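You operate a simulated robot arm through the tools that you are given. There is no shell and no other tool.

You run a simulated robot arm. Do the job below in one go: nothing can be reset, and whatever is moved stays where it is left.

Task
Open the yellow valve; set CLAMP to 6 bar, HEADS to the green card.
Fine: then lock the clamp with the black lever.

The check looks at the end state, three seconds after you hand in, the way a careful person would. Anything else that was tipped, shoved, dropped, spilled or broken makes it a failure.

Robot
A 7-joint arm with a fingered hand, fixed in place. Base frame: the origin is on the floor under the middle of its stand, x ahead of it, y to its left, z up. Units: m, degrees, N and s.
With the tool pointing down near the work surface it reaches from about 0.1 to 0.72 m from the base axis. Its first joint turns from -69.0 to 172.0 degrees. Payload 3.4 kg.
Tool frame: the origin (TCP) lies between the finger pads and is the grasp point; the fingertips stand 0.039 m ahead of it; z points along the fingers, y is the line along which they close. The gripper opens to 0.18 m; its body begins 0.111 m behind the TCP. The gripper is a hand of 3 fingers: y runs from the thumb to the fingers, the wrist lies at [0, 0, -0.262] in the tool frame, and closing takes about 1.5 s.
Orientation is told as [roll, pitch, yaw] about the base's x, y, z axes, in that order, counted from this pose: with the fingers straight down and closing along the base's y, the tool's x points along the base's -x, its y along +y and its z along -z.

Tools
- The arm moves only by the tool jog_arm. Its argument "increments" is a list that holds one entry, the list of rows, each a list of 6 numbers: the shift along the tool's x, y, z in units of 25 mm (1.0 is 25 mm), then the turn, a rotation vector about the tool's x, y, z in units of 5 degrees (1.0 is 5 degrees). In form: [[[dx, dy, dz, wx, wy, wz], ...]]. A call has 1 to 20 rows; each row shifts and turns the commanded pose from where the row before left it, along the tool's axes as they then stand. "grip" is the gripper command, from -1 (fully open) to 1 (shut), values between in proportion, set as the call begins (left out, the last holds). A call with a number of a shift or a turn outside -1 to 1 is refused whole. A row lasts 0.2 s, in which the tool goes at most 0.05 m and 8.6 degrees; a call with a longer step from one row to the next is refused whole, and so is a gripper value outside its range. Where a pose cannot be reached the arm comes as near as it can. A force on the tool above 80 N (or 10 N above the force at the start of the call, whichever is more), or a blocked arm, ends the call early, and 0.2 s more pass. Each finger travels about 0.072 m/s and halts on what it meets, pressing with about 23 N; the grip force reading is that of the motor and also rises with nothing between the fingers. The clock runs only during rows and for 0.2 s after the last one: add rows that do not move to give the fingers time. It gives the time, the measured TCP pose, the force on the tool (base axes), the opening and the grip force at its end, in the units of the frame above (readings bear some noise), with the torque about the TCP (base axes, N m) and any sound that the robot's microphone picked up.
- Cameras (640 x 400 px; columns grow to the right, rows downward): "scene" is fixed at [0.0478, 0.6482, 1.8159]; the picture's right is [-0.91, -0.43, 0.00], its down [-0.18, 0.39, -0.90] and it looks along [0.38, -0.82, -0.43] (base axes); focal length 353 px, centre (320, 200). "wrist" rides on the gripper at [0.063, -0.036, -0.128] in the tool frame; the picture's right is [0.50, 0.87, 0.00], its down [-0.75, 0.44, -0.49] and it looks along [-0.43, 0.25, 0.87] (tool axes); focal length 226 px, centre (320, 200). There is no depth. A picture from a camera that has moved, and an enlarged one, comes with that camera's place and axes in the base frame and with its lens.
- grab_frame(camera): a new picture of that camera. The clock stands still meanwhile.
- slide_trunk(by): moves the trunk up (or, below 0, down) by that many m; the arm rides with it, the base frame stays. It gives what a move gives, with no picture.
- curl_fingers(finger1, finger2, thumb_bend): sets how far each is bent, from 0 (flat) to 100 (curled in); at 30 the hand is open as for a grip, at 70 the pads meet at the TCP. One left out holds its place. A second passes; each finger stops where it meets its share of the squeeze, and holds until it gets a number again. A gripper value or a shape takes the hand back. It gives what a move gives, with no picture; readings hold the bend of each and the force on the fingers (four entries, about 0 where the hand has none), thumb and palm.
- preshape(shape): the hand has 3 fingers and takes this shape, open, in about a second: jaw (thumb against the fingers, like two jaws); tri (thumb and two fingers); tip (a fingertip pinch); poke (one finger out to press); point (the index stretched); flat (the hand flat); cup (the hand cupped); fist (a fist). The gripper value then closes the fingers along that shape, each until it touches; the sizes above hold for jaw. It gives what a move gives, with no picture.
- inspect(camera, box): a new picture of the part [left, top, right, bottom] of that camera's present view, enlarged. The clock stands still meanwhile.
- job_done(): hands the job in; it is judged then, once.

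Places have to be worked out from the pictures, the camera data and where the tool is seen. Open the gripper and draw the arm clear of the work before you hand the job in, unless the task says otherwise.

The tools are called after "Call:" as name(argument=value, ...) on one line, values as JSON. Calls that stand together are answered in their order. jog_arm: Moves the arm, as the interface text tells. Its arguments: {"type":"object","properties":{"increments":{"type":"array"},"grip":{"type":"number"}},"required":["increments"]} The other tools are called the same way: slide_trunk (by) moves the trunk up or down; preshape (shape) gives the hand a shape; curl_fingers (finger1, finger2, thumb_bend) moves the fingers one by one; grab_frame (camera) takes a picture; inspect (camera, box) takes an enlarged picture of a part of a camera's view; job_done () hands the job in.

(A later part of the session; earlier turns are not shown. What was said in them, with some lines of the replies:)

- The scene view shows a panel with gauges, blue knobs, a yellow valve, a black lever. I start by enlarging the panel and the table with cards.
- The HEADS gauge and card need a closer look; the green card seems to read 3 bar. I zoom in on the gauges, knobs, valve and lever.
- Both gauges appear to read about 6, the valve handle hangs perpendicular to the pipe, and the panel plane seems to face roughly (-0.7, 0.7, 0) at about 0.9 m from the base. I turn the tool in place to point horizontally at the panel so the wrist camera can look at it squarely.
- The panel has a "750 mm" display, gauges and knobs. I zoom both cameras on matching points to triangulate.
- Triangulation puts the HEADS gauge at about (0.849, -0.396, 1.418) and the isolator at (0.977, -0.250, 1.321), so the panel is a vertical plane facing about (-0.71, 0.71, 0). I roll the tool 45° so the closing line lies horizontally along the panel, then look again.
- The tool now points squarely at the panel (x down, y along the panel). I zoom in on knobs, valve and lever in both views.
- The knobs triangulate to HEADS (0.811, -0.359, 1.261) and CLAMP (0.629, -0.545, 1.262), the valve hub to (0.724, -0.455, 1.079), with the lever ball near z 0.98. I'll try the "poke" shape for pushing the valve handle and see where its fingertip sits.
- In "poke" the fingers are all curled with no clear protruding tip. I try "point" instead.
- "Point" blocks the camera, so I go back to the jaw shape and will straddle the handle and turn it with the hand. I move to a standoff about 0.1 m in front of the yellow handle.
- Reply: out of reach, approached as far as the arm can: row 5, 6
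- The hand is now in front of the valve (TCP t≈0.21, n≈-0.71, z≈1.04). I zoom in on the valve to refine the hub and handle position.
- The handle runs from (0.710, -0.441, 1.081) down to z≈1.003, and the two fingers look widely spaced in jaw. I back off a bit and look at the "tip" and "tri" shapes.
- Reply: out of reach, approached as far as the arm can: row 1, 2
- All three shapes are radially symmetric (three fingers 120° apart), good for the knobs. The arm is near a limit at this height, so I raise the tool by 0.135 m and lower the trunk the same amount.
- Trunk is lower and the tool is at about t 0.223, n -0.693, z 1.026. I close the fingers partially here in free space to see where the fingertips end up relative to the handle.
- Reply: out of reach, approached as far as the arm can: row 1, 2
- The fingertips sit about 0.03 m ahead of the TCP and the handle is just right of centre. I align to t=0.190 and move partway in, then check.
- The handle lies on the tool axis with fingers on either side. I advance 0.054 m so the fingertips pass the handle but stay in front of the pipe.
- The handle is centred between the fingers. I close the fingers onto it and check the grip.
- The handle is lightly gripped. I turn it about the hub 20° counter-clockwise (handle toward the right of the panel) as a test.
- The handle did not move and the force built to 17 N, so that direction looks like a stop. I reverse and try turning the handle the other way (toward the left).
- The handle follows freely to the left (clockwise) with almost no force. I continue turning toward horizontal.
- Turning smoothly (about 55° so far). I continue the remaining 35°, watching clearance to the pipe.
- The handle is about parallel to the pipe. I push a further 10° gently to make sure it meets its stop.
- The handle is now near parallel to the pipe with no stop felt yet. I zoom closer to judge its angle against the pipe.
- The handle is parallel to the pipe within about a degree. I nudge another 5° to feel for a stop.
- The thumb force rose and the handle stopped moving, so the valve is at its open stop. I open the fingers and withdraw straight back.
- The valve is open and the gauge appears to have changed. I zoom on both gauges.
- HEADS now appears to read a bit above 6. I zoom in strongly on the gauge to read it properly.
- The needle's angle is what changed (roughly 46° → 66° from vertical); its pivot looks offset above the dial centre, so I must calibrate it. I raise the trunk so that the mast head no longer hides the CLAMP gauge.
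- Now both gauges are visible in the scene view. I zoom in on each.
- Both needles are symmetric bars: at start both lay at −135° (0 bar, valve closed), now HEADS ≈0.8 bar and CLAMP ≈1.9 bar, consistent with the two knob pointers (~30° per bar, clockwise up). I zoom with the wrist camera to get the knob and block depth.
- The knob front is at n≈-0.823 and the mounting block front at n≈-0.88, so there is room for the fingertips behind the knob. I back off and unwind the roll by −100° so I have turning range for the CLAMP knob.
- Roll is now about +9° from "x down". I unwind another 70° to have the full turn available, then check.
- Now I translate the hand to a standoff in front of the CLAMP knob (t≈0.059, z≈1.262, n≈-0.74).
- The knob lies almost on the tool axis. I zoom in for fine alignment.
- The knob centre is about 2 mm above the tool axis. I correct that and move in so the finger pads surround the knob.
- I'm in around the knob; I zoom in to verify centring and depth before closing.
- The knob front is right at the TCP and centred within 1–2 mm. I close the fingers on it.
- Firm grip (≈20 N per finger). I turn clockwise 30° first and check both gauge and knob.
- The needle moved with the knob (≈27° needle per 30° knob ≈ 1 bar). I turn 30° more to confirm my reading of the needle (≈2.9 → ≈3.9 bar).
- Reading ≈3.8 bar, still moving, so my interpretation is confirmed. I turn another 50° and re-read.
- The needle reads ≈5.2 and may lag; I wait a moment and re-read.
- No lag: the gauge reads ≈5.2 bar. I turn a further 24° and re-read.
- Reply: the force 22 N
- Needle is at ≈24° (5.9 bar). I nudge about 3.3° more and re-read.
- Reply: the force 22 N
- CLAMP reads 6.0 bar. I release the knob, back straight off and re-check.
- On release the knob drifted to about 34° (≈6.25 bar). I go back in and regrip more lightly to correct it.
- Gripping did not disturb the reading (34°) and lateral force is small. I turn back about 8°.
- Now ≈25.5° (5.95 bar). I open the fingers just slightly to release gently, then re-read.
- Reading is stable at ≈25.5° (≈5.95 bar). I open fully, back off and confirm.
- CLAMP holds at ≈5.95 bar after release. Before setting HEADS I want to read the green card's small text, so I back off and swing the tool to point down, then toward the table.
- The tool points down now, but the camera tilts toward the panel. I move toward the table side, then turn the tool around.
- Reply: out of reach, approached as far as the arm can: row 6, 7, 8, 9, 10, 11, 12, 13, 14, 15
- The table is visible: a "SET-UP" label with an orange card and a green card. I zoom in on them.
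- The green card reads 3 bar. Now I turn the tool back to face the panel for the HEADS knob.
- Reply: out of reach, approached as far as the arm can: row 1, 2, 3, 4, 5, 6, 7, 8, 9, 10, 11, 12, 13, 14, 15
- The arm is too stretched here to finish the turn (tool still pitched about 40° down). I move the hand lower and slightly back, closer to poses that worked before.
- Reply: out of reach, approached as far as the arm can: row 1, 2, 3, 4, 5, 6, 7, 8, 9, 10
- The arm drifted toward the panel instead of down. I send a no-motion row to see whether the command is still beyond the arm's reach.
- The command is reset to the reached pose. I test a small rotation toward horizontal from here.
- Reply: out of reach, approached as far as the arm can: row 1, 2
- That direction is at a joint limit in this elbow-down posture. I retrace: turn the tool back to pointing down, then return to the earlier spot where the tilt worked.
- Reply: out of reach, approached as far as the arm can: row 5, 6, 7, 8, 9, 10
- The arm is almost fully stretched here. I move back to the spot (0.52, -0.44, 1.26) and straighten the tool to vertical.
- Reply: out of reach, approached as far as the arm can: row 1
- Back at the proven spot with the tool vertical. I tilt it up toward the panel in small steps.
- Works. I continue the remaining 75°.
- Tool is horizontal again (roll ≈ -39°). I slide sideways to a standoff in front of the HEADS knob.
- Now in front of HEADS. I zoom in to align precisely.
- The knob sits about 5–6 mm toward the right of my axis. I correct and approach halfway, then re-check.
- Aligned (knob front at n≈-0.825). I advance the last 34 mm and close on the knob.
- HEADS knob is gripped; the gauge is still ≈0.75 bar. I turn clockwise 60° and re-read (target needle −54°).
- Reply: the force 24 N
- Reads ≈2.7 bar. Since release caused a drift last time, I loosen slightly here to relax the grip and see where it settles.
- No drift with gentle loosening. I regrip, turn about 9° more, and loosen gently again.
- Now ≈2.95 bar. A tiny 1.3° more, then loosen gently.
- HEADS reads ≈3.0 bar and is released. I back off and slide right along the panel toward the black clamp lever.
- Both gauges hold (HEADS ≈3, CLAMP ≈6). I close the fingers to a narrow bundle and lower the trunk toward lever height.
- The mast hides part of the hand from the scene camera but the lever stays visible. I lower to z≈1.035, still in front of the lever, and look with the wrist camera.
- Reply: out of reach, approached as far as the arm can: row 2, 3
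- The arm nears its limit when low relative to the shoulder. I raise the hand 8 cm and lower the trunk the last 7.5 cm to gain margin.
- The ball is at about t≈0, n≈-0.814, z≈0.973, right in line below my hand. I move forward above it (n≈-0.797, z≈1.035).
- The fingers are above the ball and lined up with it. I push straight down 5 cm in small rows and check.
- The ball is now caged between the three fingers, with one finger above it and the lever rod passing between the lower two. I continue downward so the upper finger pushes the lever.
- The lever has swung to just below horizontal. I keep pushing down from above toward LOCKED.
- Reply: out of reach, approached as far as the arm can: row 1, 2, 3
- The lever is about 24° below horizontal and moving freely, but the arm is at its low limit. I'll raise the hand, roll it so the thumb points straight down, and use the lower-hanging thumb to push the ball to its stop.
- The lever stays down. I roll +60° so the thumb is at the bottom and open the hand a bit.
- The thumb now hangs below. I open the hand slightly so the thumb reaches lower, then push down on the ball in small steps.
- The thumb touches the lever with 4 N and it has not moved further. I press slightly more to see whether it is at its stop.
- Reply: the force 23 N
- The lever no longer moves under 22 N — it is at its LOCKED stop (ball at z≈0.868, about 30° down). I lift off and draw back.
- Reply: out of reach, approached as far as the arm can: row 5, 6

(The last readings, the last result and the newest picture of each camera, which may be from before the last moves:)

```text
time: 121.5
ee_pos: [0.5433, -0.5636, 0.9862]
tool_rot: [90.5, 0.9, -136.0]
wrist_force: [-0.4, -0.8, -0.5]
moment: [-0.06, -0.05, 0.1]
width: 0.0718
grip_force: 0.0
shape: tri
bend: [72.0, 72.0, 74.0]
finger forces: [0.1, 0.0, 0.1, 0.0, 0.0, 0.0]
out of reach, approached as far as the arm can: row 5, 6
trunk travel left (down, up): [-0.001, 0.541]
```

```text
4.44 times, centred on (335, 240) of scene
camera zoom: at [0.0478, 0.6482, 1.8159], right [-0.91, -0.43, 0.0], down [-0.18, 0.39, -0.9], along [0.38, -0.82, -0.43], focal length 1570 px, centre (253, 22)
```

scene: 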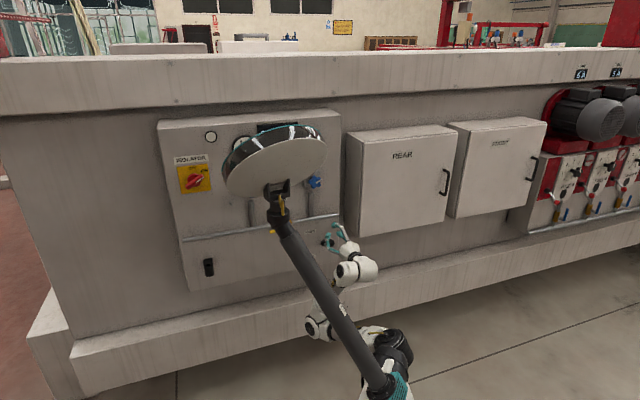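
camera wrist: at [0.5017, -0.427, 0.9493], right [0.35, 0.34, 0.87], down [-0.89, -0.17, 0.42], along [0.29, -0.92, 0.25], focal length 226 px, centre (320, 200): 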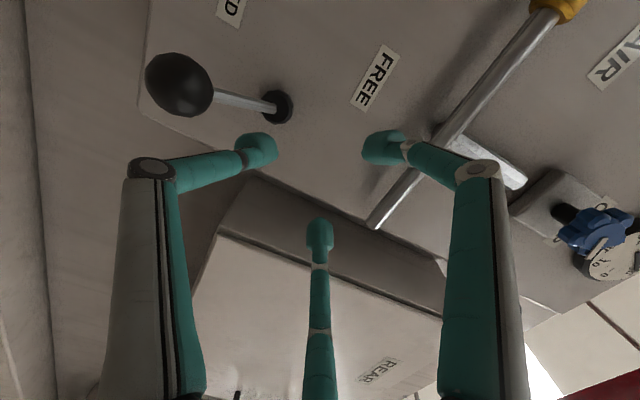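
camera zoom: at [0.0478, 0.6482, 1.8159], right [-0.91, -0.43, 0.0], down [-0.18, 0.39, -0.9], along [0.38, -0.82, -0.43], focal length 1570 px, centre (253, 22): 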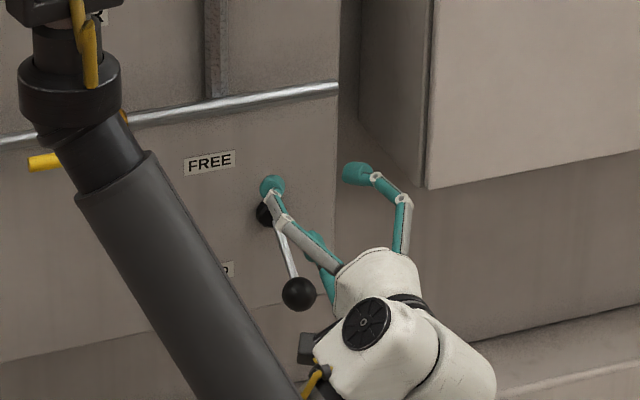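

The lever stays locked. I move up 8 cm, where there is more room to bend, and then draw back from the panel.

Call:
jog_arm(increments=[[[0.2, 0.8, 0, 0, 0, 0], [0.2, 0.8, 0, 0, 0, 0], [0.2, 0.8, 0, 0, 0, 0], [0, 0.8, -0.4, 0, 0, 0], [0, 0, -0.8, 0, 0, 0], [0, 0, -0.8, 0, 0, 0], [0, 0, -0.8, 0, 0, 0], [0, 0, -0.8, 0, 0, 0]]])

Call:
grab_frame(camera="scene")

Call:
grab_frame(camera="wrist")

```text
time: 123.2
ee_pos: [0.4864, -0.4763, 1.076]
tool_rot: [90.5, -0.2, -134.9]
wrist_force: [-0.2, 1.1, 0.8]
moment: [0.1, 0.08, -0.14]
width: 0.072
grip_force: 0.2
shape: tri
bend: [72.0, 72.0, 74.0]
finger forces: [0.1, 0.1, 0.0, 0.1, 0.0, 0.0]
trunk travel left (down, up): [-0.001, 0.541]
```

```text
taken
```

scene: 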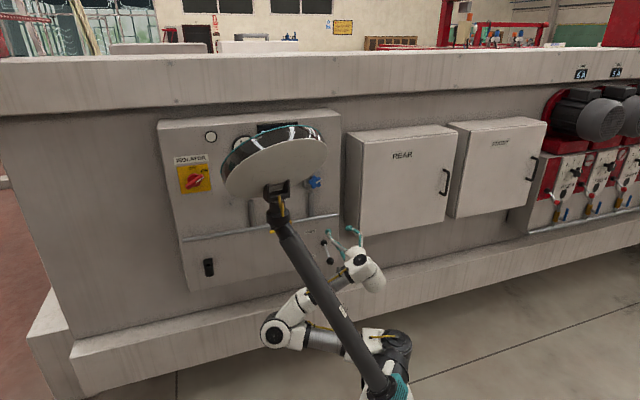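

```text
taken
camera wrist: at [0.441, -0.3412, 1.0375], right [0.35, 0.36, 0.87], down [-0.88, -0.18, 0.43], along [0.31, -0.91, 0.25], focal length 226 px, centre (320, 200)
```

wrist: 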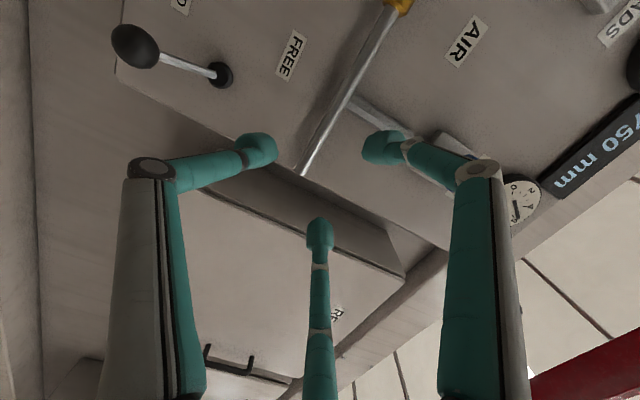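

Clear of the panel. I raise the trunk so the mast uncovers the gauges, open the hand, and check the final state.

Call:
slide_trunk(by=0.225)

Call:
grab_frame(camera="scene")

Call:
inspect(camera="scene", box=[225, 110, 345, 210])

Call:
inspect(camera="scene", box=[250, 195, 350, 275])

```text
time: 125.6
ee_pos: [0.492, -0.485, 1.2931]
tool_rot: [90.0, -0.3, -134.9]
wrist_force: [0.0, 0.3, 0.0]
moment: [-0.03, -0.02, -0.01]
width: 0.0719
grip_force: 0.1
shape: tri
bend: [72.0, 72.0, 74.0]
finger forces: [0.0, 0.0, 0.0, 0.1, 0.1, 0.0]
trunk travel left (down, up): [-0.226, 0.316]
```

```text
taken
```

scene: 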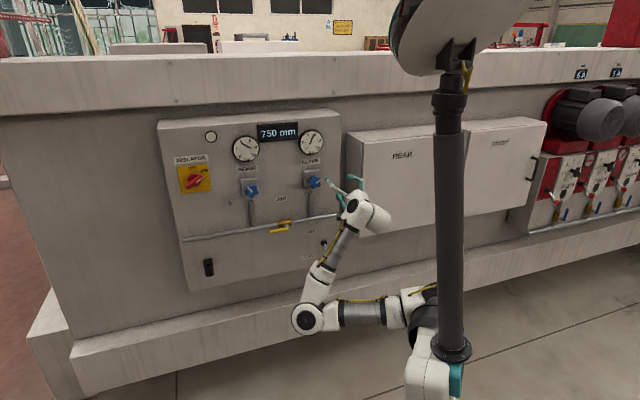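

```text
4.00 times, centred on (285, 160) of scene
camera zoom: at [0.0478, 0.6482, 1.8159], right [-0.91, -0.43, 0.0], down [-0.18, 0.39, -0.9], along [0.38, -0.82, -0.43], focal length 1413 px, centre (460, 360)
```

zoom: 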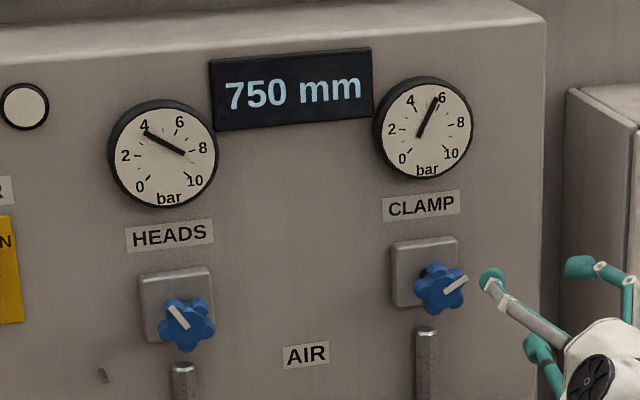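

```text
5.00 times, centred on (300, 235) of scene
camera zoom: at [0.0478, 0.6482, 1.8159], right [-0.91, -0.43, 0.0], down [-0.18, 0.39, -0.9], along [0.38, -0.82, -0.43], focal length 1766 px, centre (420, 25)
```

zoom: 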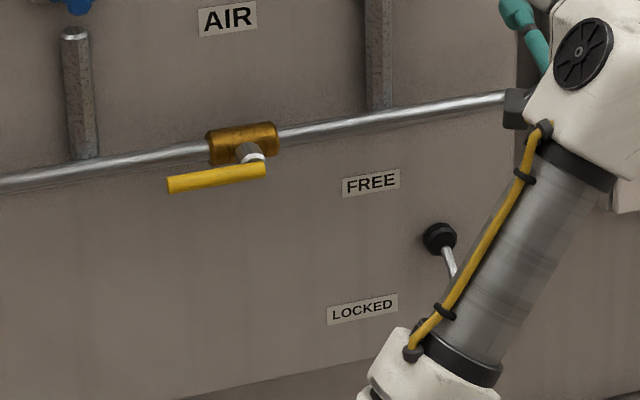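

Valve handle is along the pipe, HEADS ≈3, CLAMP ≈6, lever down at LOCKED. I open the hand and draw further back, then re-read the gauges closely.

Call:
jog_arm(increments=[[[0, 0.3, -0.7, 0, 0, 0], [0, 0.3, -0.7, 0, 0, 0], [0, 0.3, -0.7, 0, 0, 0], [0, 0, 0, 0, 0, 0], [0, 0, 0, 0, 0, 0], [0, 0, 0, 0, 0, 0], [0, 0, 0, 0, 0, 0]]], grip=-1)

Call:
grab_frame(camera="scene")

Call:
inspect(camera="scene", box=[300, 130, 324, 154])

Call:
inspect(camera="scene", box=[234, 136, 258, 160])

Call:
grab_frame(camera="wrist")

```text
time: 127.2
ee_pos: [0.4535, -0.4482, 1.3161]
tool_rot: [90.0, -0.2, -134.9]
wrist_force: [-0.5, 0.6, 0.3]
moment: [-0.01, 0.01, 0.01]
width: 0.1799
grip_force: 0.0
shape: tri
bend: [30.0, 30.0, 30.0]
finger forces: [0.0, 0.0, 0.1, 0.0, 0.1, 0.0]
trunk travel left (down, up): [-0.226, 0.316]
```

```text
taken
```

scene: 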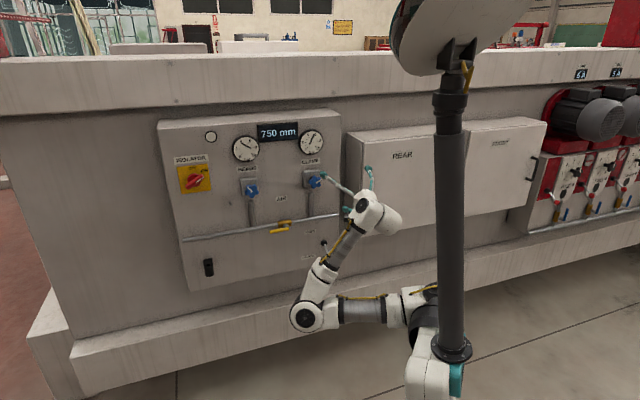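

```text
16.00 times, centred on (312, 142) of scene
camera zoom: at [0.0478, 0.6482, 1.8159], right [-0.91, -0.43, 0.0], down [-0.18, 0.39, -0.9], along [0.38, -0.82, -0.43], focal length 5652 px, centre (448, 1128)
```

zoom: 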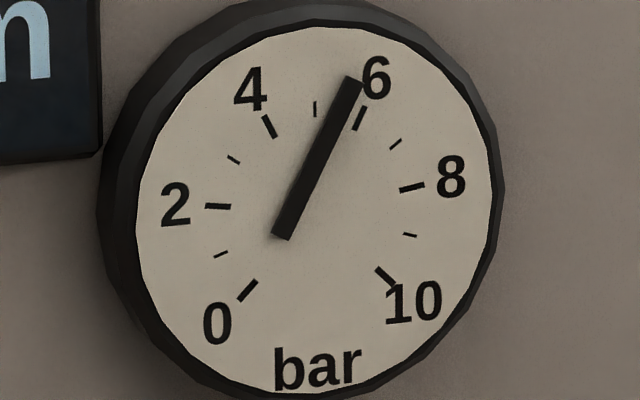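

```text
16.00 times, centred on (246, 148) of scene
camera zoom: at [0.0478, 0.6482, 1.8159], right [-0.91, -0.43, 0.0], down [-0.18, 0.39, -0.9], along [0.38, -0.82, -0.43], focal length 5652 px, centre (1504, 1032)
```

zoom: 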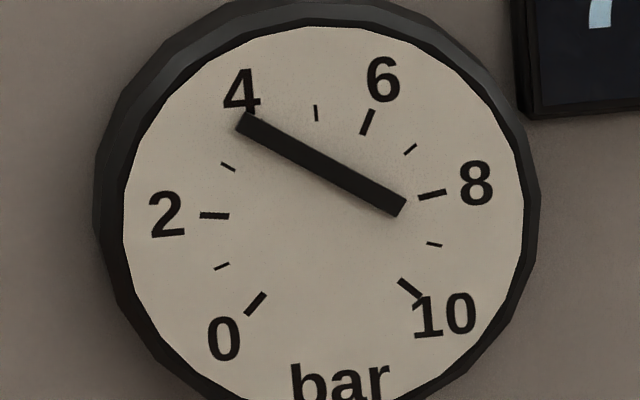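

```text
taken
camera wrist: at [0.408, -0.3125, 1.2796], right [0.35, 0.36, 0.86], down [-0.88, -0.19, 0.44], along [0.32, -0.92, 0.25], focal length 226 px, centre (320, 200)
```

wrist: 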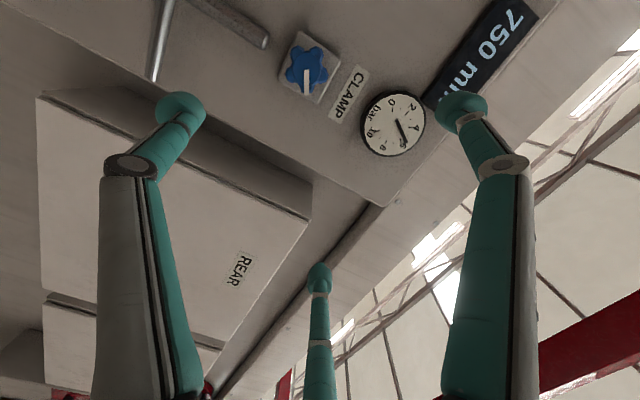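

All goals are in place: valve handle along the pipe (open), CLAMP ≈6 bar, HEADS ≈3 bar (green card), lever down at LOCKED, hand open and clear of the panel. I hand the job in.

Call:
job_done()

```text
The job is handed in.
```

The job is handed in. At the last check the panel looked like this:

| Item | Final state |
|---|---|
| Yellow valve | Open: handle lies along the pipe, turned to its stop |
| CLAMP | About 5.95 bar on its gauge (target 6) |
| HEADS | About 3.0 bar; the green card reads "3 bar" |
| Black lever | Down at LOCKED; it did not move further under about 22 N |

- **Gauge reading:** The gauge needles are drawn as plain bars centred above the dial middle, so I read them by angle, not by where the tip points. Both needles lay at exactly the 0 mark before the valve was opened. Each knob turned its needle steadily, about 30° of knob per bar.
- **Last look at the lever:** I last saw the ball down at LOCKED just after drawing the hand off. After that the arm hid most of the lever, but the rod was still pointing down.

The hand is open and about 25 cm clear of the panel. I saw nothing else moved or knocked. The isolator is still ON.
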